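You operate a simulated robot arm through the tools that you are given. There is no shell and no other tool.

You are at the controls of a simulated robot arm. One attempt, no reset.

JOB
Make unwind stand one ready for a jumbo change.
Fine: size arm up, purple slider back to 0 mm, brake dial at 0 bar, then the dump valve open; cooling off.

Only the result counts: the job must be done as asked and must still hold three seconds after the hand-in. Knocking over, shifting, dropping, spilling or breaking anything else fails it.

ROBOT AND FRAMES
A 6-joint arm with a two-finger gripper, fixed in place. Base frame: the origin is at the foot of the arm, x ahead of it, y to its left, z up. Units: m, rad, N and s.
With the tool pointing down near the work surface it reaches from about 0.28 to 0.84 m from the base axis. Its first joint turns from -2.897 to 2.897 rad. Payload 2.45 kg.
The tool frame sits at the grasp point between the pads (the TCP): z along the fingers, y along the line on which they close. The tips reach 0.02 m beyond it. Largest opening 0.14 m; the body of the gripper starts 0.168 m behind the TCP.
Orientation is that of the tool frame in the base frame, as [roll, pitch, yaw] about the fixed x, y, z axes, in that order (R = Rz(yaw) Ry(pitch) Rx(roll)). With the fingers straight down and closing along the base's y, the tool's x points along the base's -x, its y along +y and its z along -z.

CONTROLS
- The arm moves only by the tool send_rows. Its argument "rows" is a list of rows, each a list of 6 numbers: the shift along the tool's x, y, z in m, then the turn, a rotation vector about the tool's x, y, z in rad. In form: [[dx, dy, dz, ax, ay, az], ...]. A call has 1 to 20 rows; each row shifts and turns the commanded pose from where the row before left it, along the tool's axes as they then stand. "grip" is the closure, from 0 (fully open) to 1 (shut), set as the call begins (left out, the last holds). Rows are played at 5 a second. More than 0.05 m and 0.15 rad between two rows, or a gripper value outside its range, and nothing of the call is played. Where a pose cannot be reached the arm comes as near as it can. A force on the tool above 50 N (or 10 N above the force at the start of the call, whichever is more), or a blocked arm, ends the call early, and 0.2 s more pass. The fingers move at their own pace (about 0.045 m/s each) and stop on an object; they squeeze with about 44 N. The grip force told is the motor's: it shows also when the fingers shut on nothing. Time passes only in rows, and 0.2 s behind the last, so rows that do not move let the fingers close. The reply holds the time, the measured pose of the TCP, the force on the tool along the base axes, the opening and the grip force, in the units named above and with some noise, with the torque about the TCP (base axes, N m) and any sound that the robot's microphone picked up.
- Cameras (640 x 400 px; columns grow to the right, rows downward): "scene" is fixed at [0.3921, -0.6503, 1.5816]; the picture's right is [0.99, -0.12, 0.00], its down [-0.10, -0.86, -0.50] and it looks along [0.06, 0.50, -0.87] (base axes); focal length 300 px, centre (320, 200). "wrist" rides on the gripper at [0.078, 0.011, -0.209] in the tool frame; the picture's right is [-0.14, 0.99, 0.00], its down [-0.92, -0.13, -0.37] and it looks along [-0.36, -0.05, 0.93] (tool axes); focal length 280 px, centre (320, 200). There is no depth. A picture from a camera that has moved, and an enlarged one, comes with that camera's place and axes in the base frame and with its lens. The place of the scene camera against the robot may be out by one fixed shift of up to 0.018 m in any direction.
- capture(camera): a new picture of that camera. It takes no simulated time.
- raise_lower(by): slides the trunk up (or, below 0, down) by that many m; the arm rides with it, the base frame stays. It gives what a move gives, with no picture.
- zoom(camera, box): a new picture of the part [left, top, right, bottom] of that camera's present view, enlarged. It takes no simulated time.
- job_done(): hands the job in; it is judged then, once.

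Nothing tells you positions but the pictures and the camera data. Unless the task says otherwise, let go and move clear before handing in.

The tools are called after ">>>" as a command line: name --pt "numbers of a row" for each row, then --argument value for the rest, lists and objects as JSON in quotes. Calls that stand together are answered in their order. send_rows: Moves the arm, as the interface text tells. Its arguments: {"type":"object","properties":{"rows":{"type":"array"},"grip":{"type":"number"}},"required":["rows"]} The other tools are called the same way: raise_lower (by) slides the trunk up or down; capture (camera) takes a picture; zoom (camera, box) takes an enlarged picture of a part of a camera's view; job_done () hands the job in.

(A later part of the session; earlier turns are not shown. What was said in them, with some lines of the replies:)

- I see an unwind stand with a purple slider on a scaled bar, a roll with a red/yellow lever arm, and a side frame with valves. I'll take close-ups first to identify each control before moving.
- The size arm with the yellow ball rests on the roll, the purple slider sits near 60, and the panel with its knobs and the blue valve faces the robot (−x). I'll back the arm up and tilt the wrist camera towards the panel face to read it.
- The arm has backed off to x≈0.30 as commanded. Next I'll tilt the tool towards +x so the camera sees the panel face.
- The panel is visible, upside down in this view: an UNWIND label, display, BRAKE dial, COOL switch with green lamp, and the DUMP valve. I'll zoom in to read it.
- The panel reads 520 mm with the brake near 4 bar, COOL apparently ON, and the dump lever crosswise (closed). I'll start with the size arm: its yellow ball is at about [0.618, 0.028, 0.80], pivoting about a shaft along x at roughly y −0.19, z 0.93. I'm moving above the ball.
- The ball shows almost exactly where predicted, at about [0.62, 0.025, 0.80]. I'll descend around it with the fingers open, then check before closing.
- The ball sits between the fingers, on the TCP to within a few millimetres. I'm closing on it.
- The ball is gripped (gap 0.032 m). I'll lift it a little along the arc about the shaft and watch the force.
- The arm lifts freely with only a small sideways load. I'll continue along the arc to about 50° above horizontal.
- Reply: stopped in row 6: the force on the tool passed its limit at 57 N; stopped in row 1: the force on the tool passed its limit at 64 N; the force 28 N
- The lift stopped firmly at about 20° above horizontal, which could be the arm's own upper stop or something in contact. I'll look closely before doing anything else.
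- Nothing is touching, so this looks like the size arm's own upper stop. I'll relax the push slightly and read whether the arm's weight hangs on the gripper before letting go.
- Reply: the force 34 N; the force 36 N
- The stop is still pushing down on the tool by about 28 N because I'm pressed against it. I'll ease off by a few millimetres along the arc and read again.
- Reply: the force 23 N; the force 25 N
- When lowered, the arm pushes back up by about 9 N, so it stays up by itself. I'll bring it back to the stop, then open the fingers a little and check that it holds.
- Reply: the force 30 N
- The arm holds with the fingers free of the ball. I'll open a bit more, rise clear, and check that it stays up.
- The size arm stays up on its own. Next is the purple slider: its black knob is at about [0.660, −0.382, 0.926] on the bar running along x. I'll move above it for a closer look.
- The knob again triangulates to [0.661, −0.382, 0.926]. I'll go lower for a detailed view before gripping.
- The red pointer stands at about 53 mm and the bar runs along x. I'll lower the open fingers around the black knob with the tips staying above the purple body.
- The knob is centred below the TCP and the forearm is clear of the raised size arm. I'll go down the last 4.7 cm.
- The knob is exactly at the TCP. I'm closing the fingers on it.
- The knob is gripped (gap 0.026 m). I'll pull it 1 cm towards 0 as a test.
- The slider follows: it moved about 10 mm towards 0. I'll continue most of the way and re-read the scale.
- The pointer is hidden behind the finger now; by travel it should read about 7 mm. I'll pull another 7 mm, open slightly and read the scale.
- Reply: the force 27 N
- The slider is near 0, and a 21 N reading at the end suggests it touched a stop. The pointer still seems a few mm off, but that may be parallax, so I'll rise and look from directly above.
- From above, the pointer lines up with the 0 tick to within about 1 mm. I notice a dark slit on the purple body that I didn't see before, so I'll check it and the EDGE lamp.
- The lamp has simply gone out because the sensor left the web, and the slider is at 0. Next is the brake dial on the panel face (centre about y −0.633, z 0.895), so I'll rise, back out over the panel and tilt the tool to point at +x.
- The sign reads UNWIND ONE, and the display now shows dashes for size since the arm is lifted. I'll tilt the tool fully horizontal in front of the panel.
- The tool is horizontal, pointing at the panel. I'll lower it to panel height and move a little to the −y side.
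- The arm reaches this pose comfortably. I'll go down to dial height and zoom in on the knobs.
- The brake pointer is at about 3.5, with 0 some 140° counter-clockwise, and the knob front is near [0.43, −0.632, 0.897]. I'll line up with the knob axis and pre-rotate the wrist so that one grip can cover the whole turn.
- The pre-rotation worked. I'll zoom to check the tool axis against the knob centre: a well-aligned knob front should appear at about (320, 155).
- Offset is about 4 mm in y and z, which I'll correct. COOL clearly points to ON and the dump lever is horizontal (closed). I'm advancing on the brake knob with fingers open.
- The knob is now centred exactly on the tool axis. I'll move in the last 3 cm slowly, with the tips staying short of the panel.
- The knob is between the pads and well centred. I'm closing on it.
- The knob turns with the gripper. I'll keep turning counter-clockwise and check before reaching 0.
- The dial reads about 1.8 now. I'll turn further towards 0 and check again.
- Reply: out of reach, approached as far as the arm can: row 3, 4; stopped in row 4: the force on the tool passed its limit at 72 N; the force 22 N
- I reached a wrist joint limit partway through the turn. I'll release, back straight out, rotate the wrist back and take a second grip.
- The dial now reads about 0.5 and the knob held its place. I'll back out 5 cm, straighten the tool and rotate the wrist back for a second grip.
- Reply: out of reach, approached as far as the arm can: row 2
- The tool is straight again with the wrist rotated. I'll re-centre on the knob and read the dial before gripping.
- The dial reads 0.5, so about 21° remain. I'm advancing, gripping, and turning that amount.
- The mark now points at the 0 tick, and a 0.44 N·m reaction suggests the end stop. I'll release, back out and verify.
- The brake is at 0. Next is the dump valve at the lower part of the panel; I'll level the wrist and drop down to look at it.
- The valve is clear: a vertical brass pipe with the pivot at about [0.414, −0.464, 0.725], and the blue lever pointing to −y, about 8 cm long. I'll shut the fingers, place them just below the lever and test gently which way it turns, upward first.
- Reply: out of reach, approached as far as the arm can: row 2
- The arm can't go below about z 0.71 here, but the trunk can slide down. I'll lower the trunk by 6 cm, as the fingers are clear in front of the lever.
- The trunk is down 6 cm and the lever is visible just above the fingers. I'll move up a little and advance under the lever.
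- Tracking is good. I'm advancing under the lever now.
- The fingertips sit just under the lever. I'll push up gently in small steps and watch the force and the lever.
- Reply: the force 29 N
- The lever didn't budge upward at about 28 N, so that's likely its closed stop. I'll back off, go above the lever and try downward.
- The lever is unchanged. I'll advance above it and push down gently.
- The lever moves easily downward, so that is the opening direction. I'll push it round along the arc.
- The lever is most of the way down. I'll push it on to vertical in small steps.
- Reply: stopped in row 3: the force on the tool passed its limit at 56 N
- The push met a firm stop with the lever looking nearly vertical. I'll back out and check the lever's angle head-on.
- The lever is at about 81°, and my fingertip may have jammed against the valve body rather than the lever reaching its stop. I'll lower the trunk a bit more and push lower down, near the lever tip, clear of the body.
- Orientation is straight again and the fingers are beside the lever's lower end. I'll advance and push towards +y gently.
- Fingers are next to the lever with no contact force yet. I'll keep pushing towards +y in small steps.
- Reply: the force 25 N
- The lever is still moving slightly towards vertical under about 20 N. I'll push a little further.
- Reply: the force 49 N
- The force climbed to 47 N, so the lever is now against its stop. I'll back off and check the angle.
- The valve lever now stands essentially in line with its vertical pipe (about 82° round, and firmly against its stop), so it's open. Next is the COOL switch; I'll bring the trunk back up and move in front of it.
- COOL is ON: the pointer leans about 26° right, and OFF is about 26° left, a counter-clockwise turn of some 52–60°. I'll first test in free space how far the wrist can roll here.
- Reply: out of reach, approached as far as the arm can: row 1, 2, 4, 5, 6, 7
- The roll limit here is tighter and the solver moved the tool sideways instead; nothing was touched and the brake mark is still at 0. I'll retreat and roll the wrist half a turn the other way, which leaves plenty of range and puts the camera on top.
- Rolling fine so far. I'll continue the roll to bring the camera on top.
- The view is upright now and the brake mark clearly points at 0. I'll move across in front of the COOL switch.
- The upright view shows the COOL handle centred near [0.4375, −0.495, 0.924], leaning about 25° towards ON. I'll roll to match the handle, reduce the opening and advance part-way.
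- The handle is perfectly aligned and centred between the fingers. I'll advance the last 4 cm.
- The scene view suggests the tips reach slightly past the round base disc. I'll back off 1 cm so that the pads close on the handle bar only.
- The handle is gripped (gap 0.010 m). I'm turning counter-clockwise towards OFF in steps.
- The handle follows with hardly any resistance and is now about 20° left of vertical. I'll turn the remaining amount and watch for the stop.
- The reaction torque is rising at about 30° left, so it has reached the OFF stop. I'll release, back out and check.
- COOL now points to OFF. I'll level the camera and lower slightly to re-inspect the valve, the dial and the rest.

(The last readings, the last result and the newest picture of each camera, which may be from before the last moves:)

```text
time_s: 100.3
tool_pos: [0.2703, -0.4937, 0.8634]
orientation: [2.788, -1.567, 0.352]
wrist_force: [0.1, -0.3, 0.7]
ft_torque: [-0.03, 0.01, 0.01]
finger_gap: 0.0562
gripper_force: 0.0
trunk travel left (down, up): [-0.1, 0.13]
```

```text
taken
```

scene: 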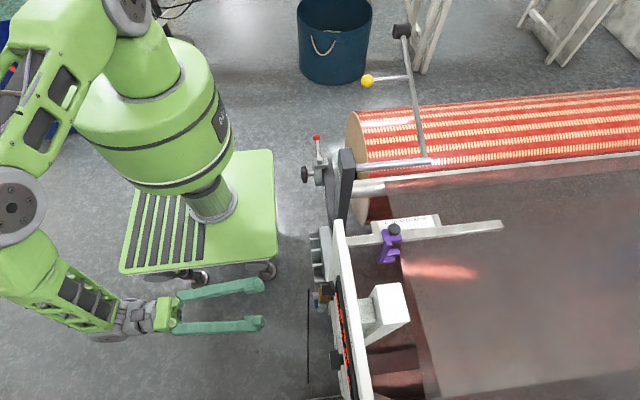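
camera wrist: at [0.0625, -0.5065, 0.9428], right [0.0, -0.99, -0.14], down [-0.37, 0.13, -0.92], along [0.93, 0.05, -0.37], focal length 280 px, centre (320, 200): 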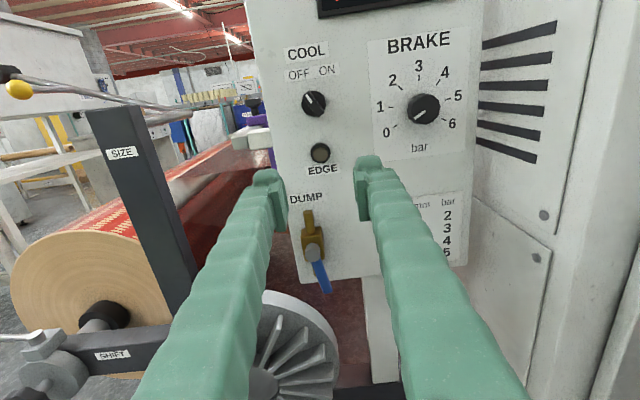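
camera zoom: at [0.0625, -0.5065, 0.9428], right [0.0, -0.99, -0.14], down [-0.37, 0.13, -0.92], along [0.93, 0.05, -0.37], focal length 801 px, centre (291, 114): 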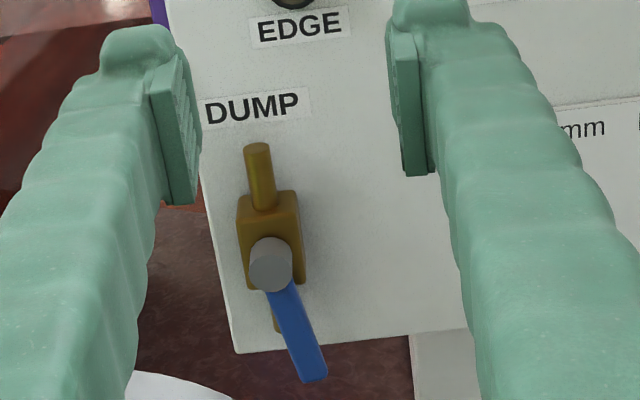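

Everything reads right, but the dump lever looks about 9° short of vertical. I'd like to confirm that's really its stop, so I'll straddle the lever with open fingers and try easing it to vertical; first the trunk goes down again.

>>> raise_lower --by -0.08

>>> send_rows --pt "-0.03 -0.006 0 0 0 0" --pt "-0.03 -0.006 0 0 0 0" --pt "-0.03 -0.006 0 0 0 0" --pt "-0.024 0 0 0 0 0" --grip 0.6

>>> capture --camera "wrist"

```text
time_s: 101.5
tool_pos: [0.2709, -0.4946, 0.7839]
orientation: [2.277, -1.57, 0.864]
wrist_force: [0.2, 0.8, 0.7]
ft_torque: [-0.02, 0.01, 0.02]
finger_gap: 0.056
gripper_force: 0.0
trunk travel left (down, up): [-0.02, 0.21]
```

```text
time_s: 102.5
tool_pos: [0.2704, -0.4771, 0.6693]
orientation: [2.111, -1.568, 1.03]
wrist_force: [-0.9, 0.4, -0.3]
ft_torque: [0.02, 0.0, 0.0]
finger_gap: 0.056
gripper_force: 0.0
trunk travel left (down, up): [-0.02, 0.21]
```

```text
taken
camera wrist: at [0.0624, -0.4884, 0.748], right [0.0, -0.99, -0.14], down [-0.37, 0.13, -0.92], along [0.93, 0.05, -0.37], focal length 280 px, centre (320, 200)
```

wrist: 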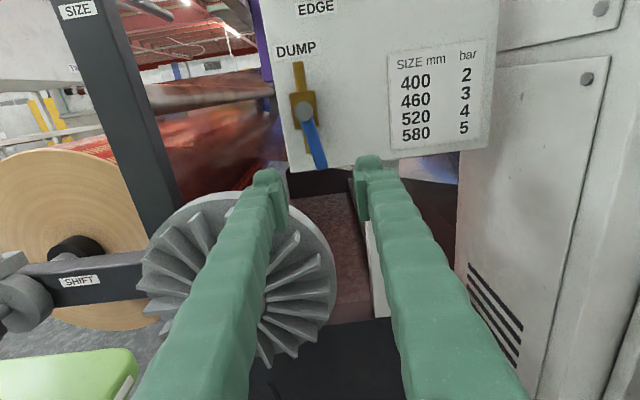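

The lever is centred between the fingers, and the finned disc is lower and further back. I'll advance so the fingers straddle the lever's lower end.

>>> send_rows --pt "0 0 0.03 0 0 0" --pt "0 0 0.03 0 0 0" --pt "0 0 0.03 0 0 0" --pt "0 0 0.025 0 0 0"

>>> capture --camera "wrist"

```text
time_s: 103.5
tool_pos: [0.3862, -0.4752, 0.6706]
orientation: [2.454, -1.571, 0.687]
wrist_force: [-0.5, 0.6, -0.7]
ft_torque: [0.02, -0.02, 0.01]
finger_gap: 0.0559
gripper_force: 0.1
trunk travel left (down, up): [-0.02, 0.21]
```

```text
taken
camera wrist: at [0.1777, -0.488, 0.7489], right [0.0, -0.99, -0.14], down [-0.37, 0.13, -0.92], along [0.93, 0.05, -0.37], focal length 280 px, centre (320, 200)
```

wrist: 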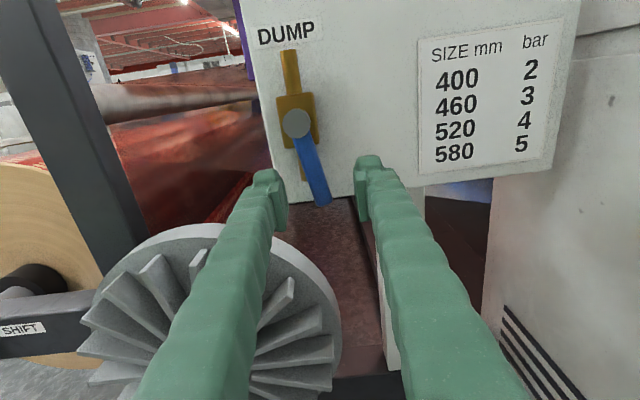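

The lever tip is right between the fingers. I'll advance the last bit and close gently on it.

>>> send_rows --pt "0 0 0.016 0 0 0" --pt "0 0 0 0 0 0"

>>> send_rows --pt "0 0 0 0 0 0" --pt "0 0 0 0 0 0" --pt "0 0 0 0 0 0" --pt "0 0 0 0 0 0" --grip 1

>>> zoom --camera "wrist" --box '[220, 60, 420, 240]'

```text
time_s: 104.1
tool_pos: [0.4013, -0.477, 0.6691]
orientation: [2.481, -1.57, 0.658]
wrist_force: [-0.9, 0.3, 0.5]
ft_torque: [-0.01, 0.01, -0.01]
finger_gap: 0.0559
gripper_force: 0.0
trunk travel left (down, up): [-0.02, 0.21]
```

```text
time_s: 105.1
tool_pos: [0.4006, -0.4754, 0.6695]
orientation: [2.325, -1.569, 0.815]
wrist_force: [-3.1, 13.0, 0.7]
ft_torque: [-0.92, -0.19, 0.18]
finger_gap: 0.0189
gripper_force: 39.4
trunk travel left (down, up): [-0.02, 0.21]
```

```text
2.22 times, centred on (320, 150) of wrist
camera zoom: at [0.1935, -0.4871, 0.7487], right [0.0, -0.99, -0.14], down [-0.37, 0.13, -0.92], along [0.93, 0.05, -0.37], focal length 623 px, centre (320, 311)
```

zoom: 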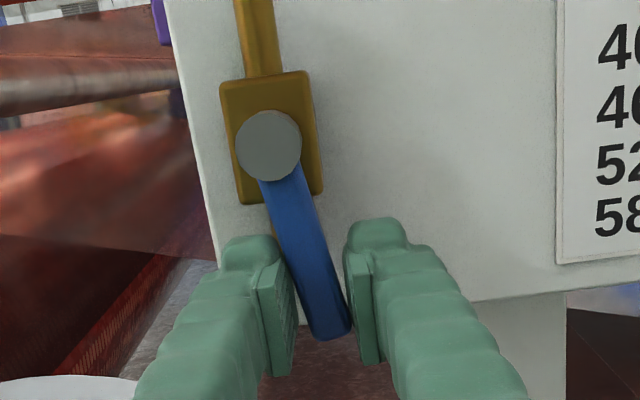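

The lever is held in the pads. I'll nudge it towards +y a few millimetres to see whether it goes any further.

>>> send_rows --pt "0 -0.003 0 0 0 0" --pt "0 -0.003 0 0 0 0" --pt "0 0 0 0 0 0"

>>> zoom --camera "wrist" --box '[220, 60, 420, 240]'

```text
time_s: 105.9
tool_pos: [0.401, -0.4738, 0.6698]
orientation: [2.194, -1.566, 0.942]
wrist_force: [7.6, -13.8, -4.3]
ft_torque: [-1.02, 0.67, -0.24]
finger_gap: 0.0185
gripper_force: 43.9
trunk travel left (down, up): [-0.02, 0.21]
```

```text
2.22 times, centred on (320, 150) of wrist
camera zoom: at [0.1936, -0.4845, 0.749], right [-0.01, -0.99, -0.13], down [-0.37, 0.13, -0.92], along [0.93, 0.04, -0.37], focal length 623 px, centre (320, 311)
```

zoom: 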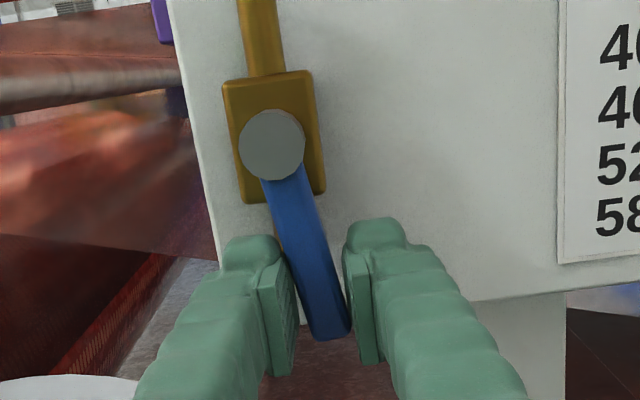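

The lever resists firmly in that direction (27 N for 1.6 mm), which confirms it is fully open against its stop. I'll ease off, release and back away.

>>> send_rows --pt "0 0.002 0 0 0 0" --pt "0 0.001 0 0 0 0"

>>> send_rows --pt "0 0 0 0 0 0" --pt "0 0 0 0 0 0" --pt "0 0 0 0 0 0" --pt "0 0 -0.03 0 0 0" --pt "0 0 -0.04 0 0 0" --pt "0 0 -0.04 0 0 0" --pt "0 0 -0.03 0 0 0" --grip 0.6

>>> capture --camera "wrist"

>>> zoom --camera "wrist" --box '[240, 30, 400, 190]'

```text
time_s: 106.5
tool_pos: [0.4018, -0.4744, 0.6687]
orientation: [2.318, -1.569, 0.821]
wrist_force: [6.3, -6.9, 0.0]
ft_torque: [-1.27, 0.49, -0.19]
finger_gap: 0.0185
gripper_force: 43.8
trunk travel left (down, up): [-0.02, 0.21]
```

```text
time_s: 108.1
tool_pos: [0.2607, -0.4738, 0.6712]
orientation: [2.251, -1.569, 0.888]
wrist_force: [-1.3, -0.1, 0.7]
ft_torque: [0.01, 0.0, -0.01]
finger_gap: 0.056
gripper_force: 0.1
trunk travel left (down, up): [-0.02, 0.21]
```

```text
taken
camera wrist: at [0.0526, -0.4857, 0.7489], right [0.0, -0.99, -0.14], down [-0.37, 0.13, -0.92], along [0.93, 0.05, -0.37], focal length 280 px, centre (320, 200)
```

wrist: 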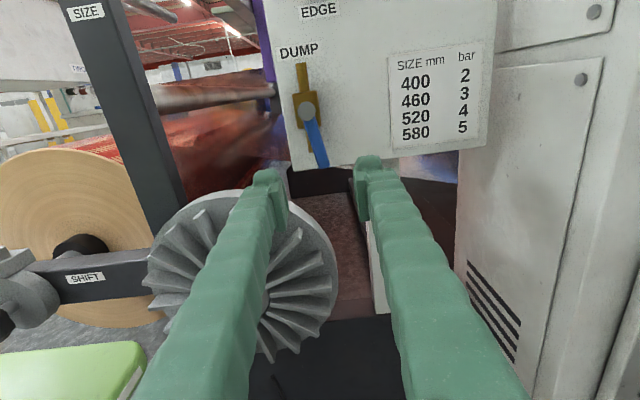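

```text
2.50 times, centred on (320, 110) of wrist
camera zoom: at [0.0526, -0.4857, 0.7489], right [0.0, -0.99, -0.14], down [-0.37, 0.13, -0.92], along [0.93, 0.05, -0.37], focal length 701 px, centre (320, 425)
```

zoom: 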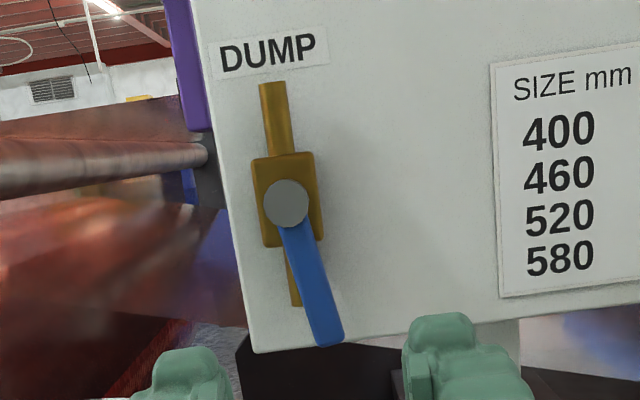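

The lever stays put after release. I'll raise the trunk back and make a final check of all five items from a clear pose.

>>> raise_lower --by 0.08

>>> send_rows --pt "0.04 0.01 -0.01 0 0 0" --pt "0.04 0.01 -0.01 0 0 0" --pt "0.04 0.01 0 0 0 0" --pt "0.04 0.01 0 0 0 0" --pt "0.02 0.01 0 0 0 0"

>>> capture --camera "wrist"

>>> zoom --camera "wrist" --box '[240, 80, 480, 230]'

>>> zoom --camera "scene" --box '[350, 195, 446, 255]'

>>> capture --camera "scene"

```text
time_s: 109.3
tool_pos: [0.2615, -0.4735, 0.75]
orientation: [2.409, -1.568, 0.733]
wrist_force: [0.4, 0.0, 0.0]
ft_torque: [0.03, -0.01, -0.01]
finger_gap: 0.0556
gripper_force: 0.1
trunk travel left (down, up): [-0.1, 0.13]
```

```text
time_s: 110.5
tool_pos: [0.2424, -0.5229, 0.9307]
orientation: [2.384, -1.57, 0.757]
wrist_force: [0.4, 0.8, 1.6]
ft_torque: [0.0, -0.01, 0.01]
finger_gap: 0.056
gripper_force: 0.0
trunk travel left (down, up): [-0.1, 0.13]
```

```text
taken
camera wrist: at [0.0328, -0.5353, 1.0098], right [0.0, -0.99, -0.14], down [-0.37, 0.13, -0.92], along [0.93, 0.05, -0.37], focal length 280 px, centre (320, 200)
```

wrist: 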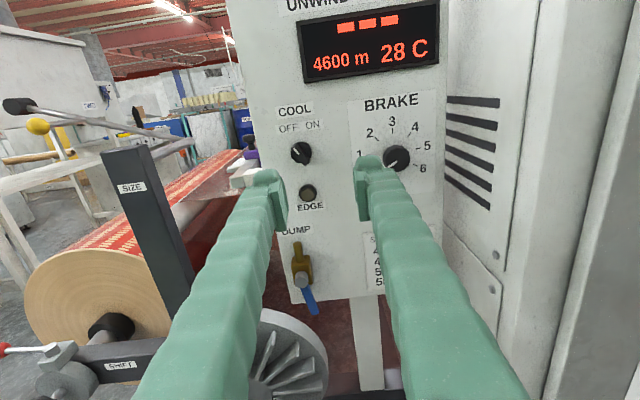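

```text
2.67 times, centred on (360, 155) of wrist
camera zoom: at [0.0328, -0.5353, 1.0098], right [0.0, -0.99, -0.14], down [-0.37, 0.13, -0.92], along [0.93, 0.05, -0.37], focal length 748 px, centre (213, 320)
```

zoom: 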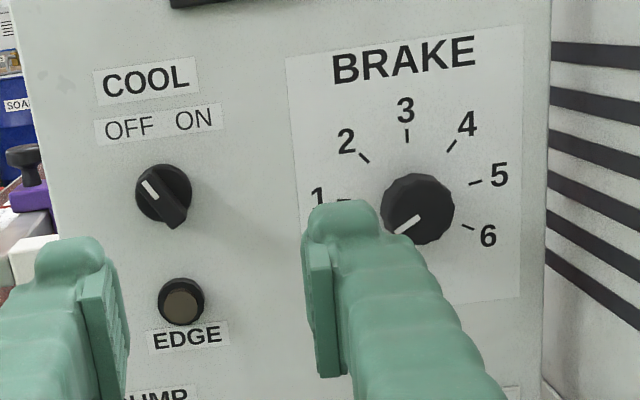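

```text
6.67 times, centred on (398, 225) of scene
camera zoom: at [0.3921, -0.6503, 1.5816], right [0.99, -0.12, 0.0], down [-0.1, -0.86, -0.5], along [0.06, 0.5, -0.87], focal length 2000 px, centre (-200, 33)
```

zoom: 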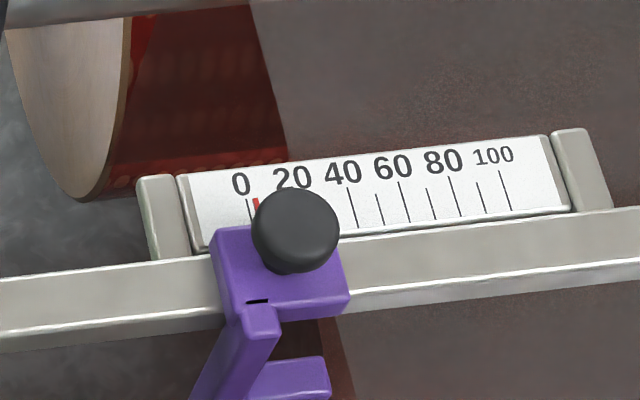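

```text
taken
```

scene: 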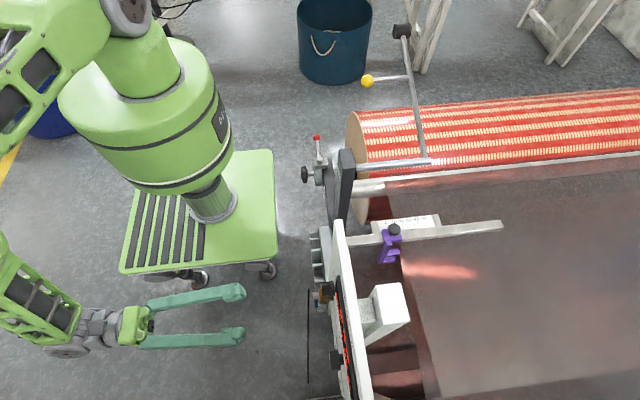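

All five items check out: size arm up, slider at the 0 tick (the scene view adds slight parallax), brake mark on 0, dump lever turned down along its pipe against its stop, and COOL pointing to OFF. The gripper is open and clear, so I'm handing in.

>>> job_done

```text
The job is handed in.
```

I handed the job in with unwind stand one set up for the jumbo change. I haven't had a judging result back. The gripper was open and clear of the stand, and I saw nothing knocked, shifted or broken.

- **Size arm:** it is up against its upper stop and stays there by itself.
- **Purple slider:** it is back at 0 mm. From directly above, the pointer is within about 1 mm of the 0 tick. The EDGE lamp went out as the slider moved off the web.
- **Brake dial:** the mark is on 0 bar. It took two grips because the wrist reached its limit partway. That first grip put a 72 N force spike on the knob, but the dial looked normal afterwards.
- **Dump valve:** it was opened after the brake was at 0. The lever moved freely until it hit a stop about 8–9° short of vertical. I pushed again to check and it went no further, so I took that as fully open.
- **Cooling:** the COOL switch is at OFF.
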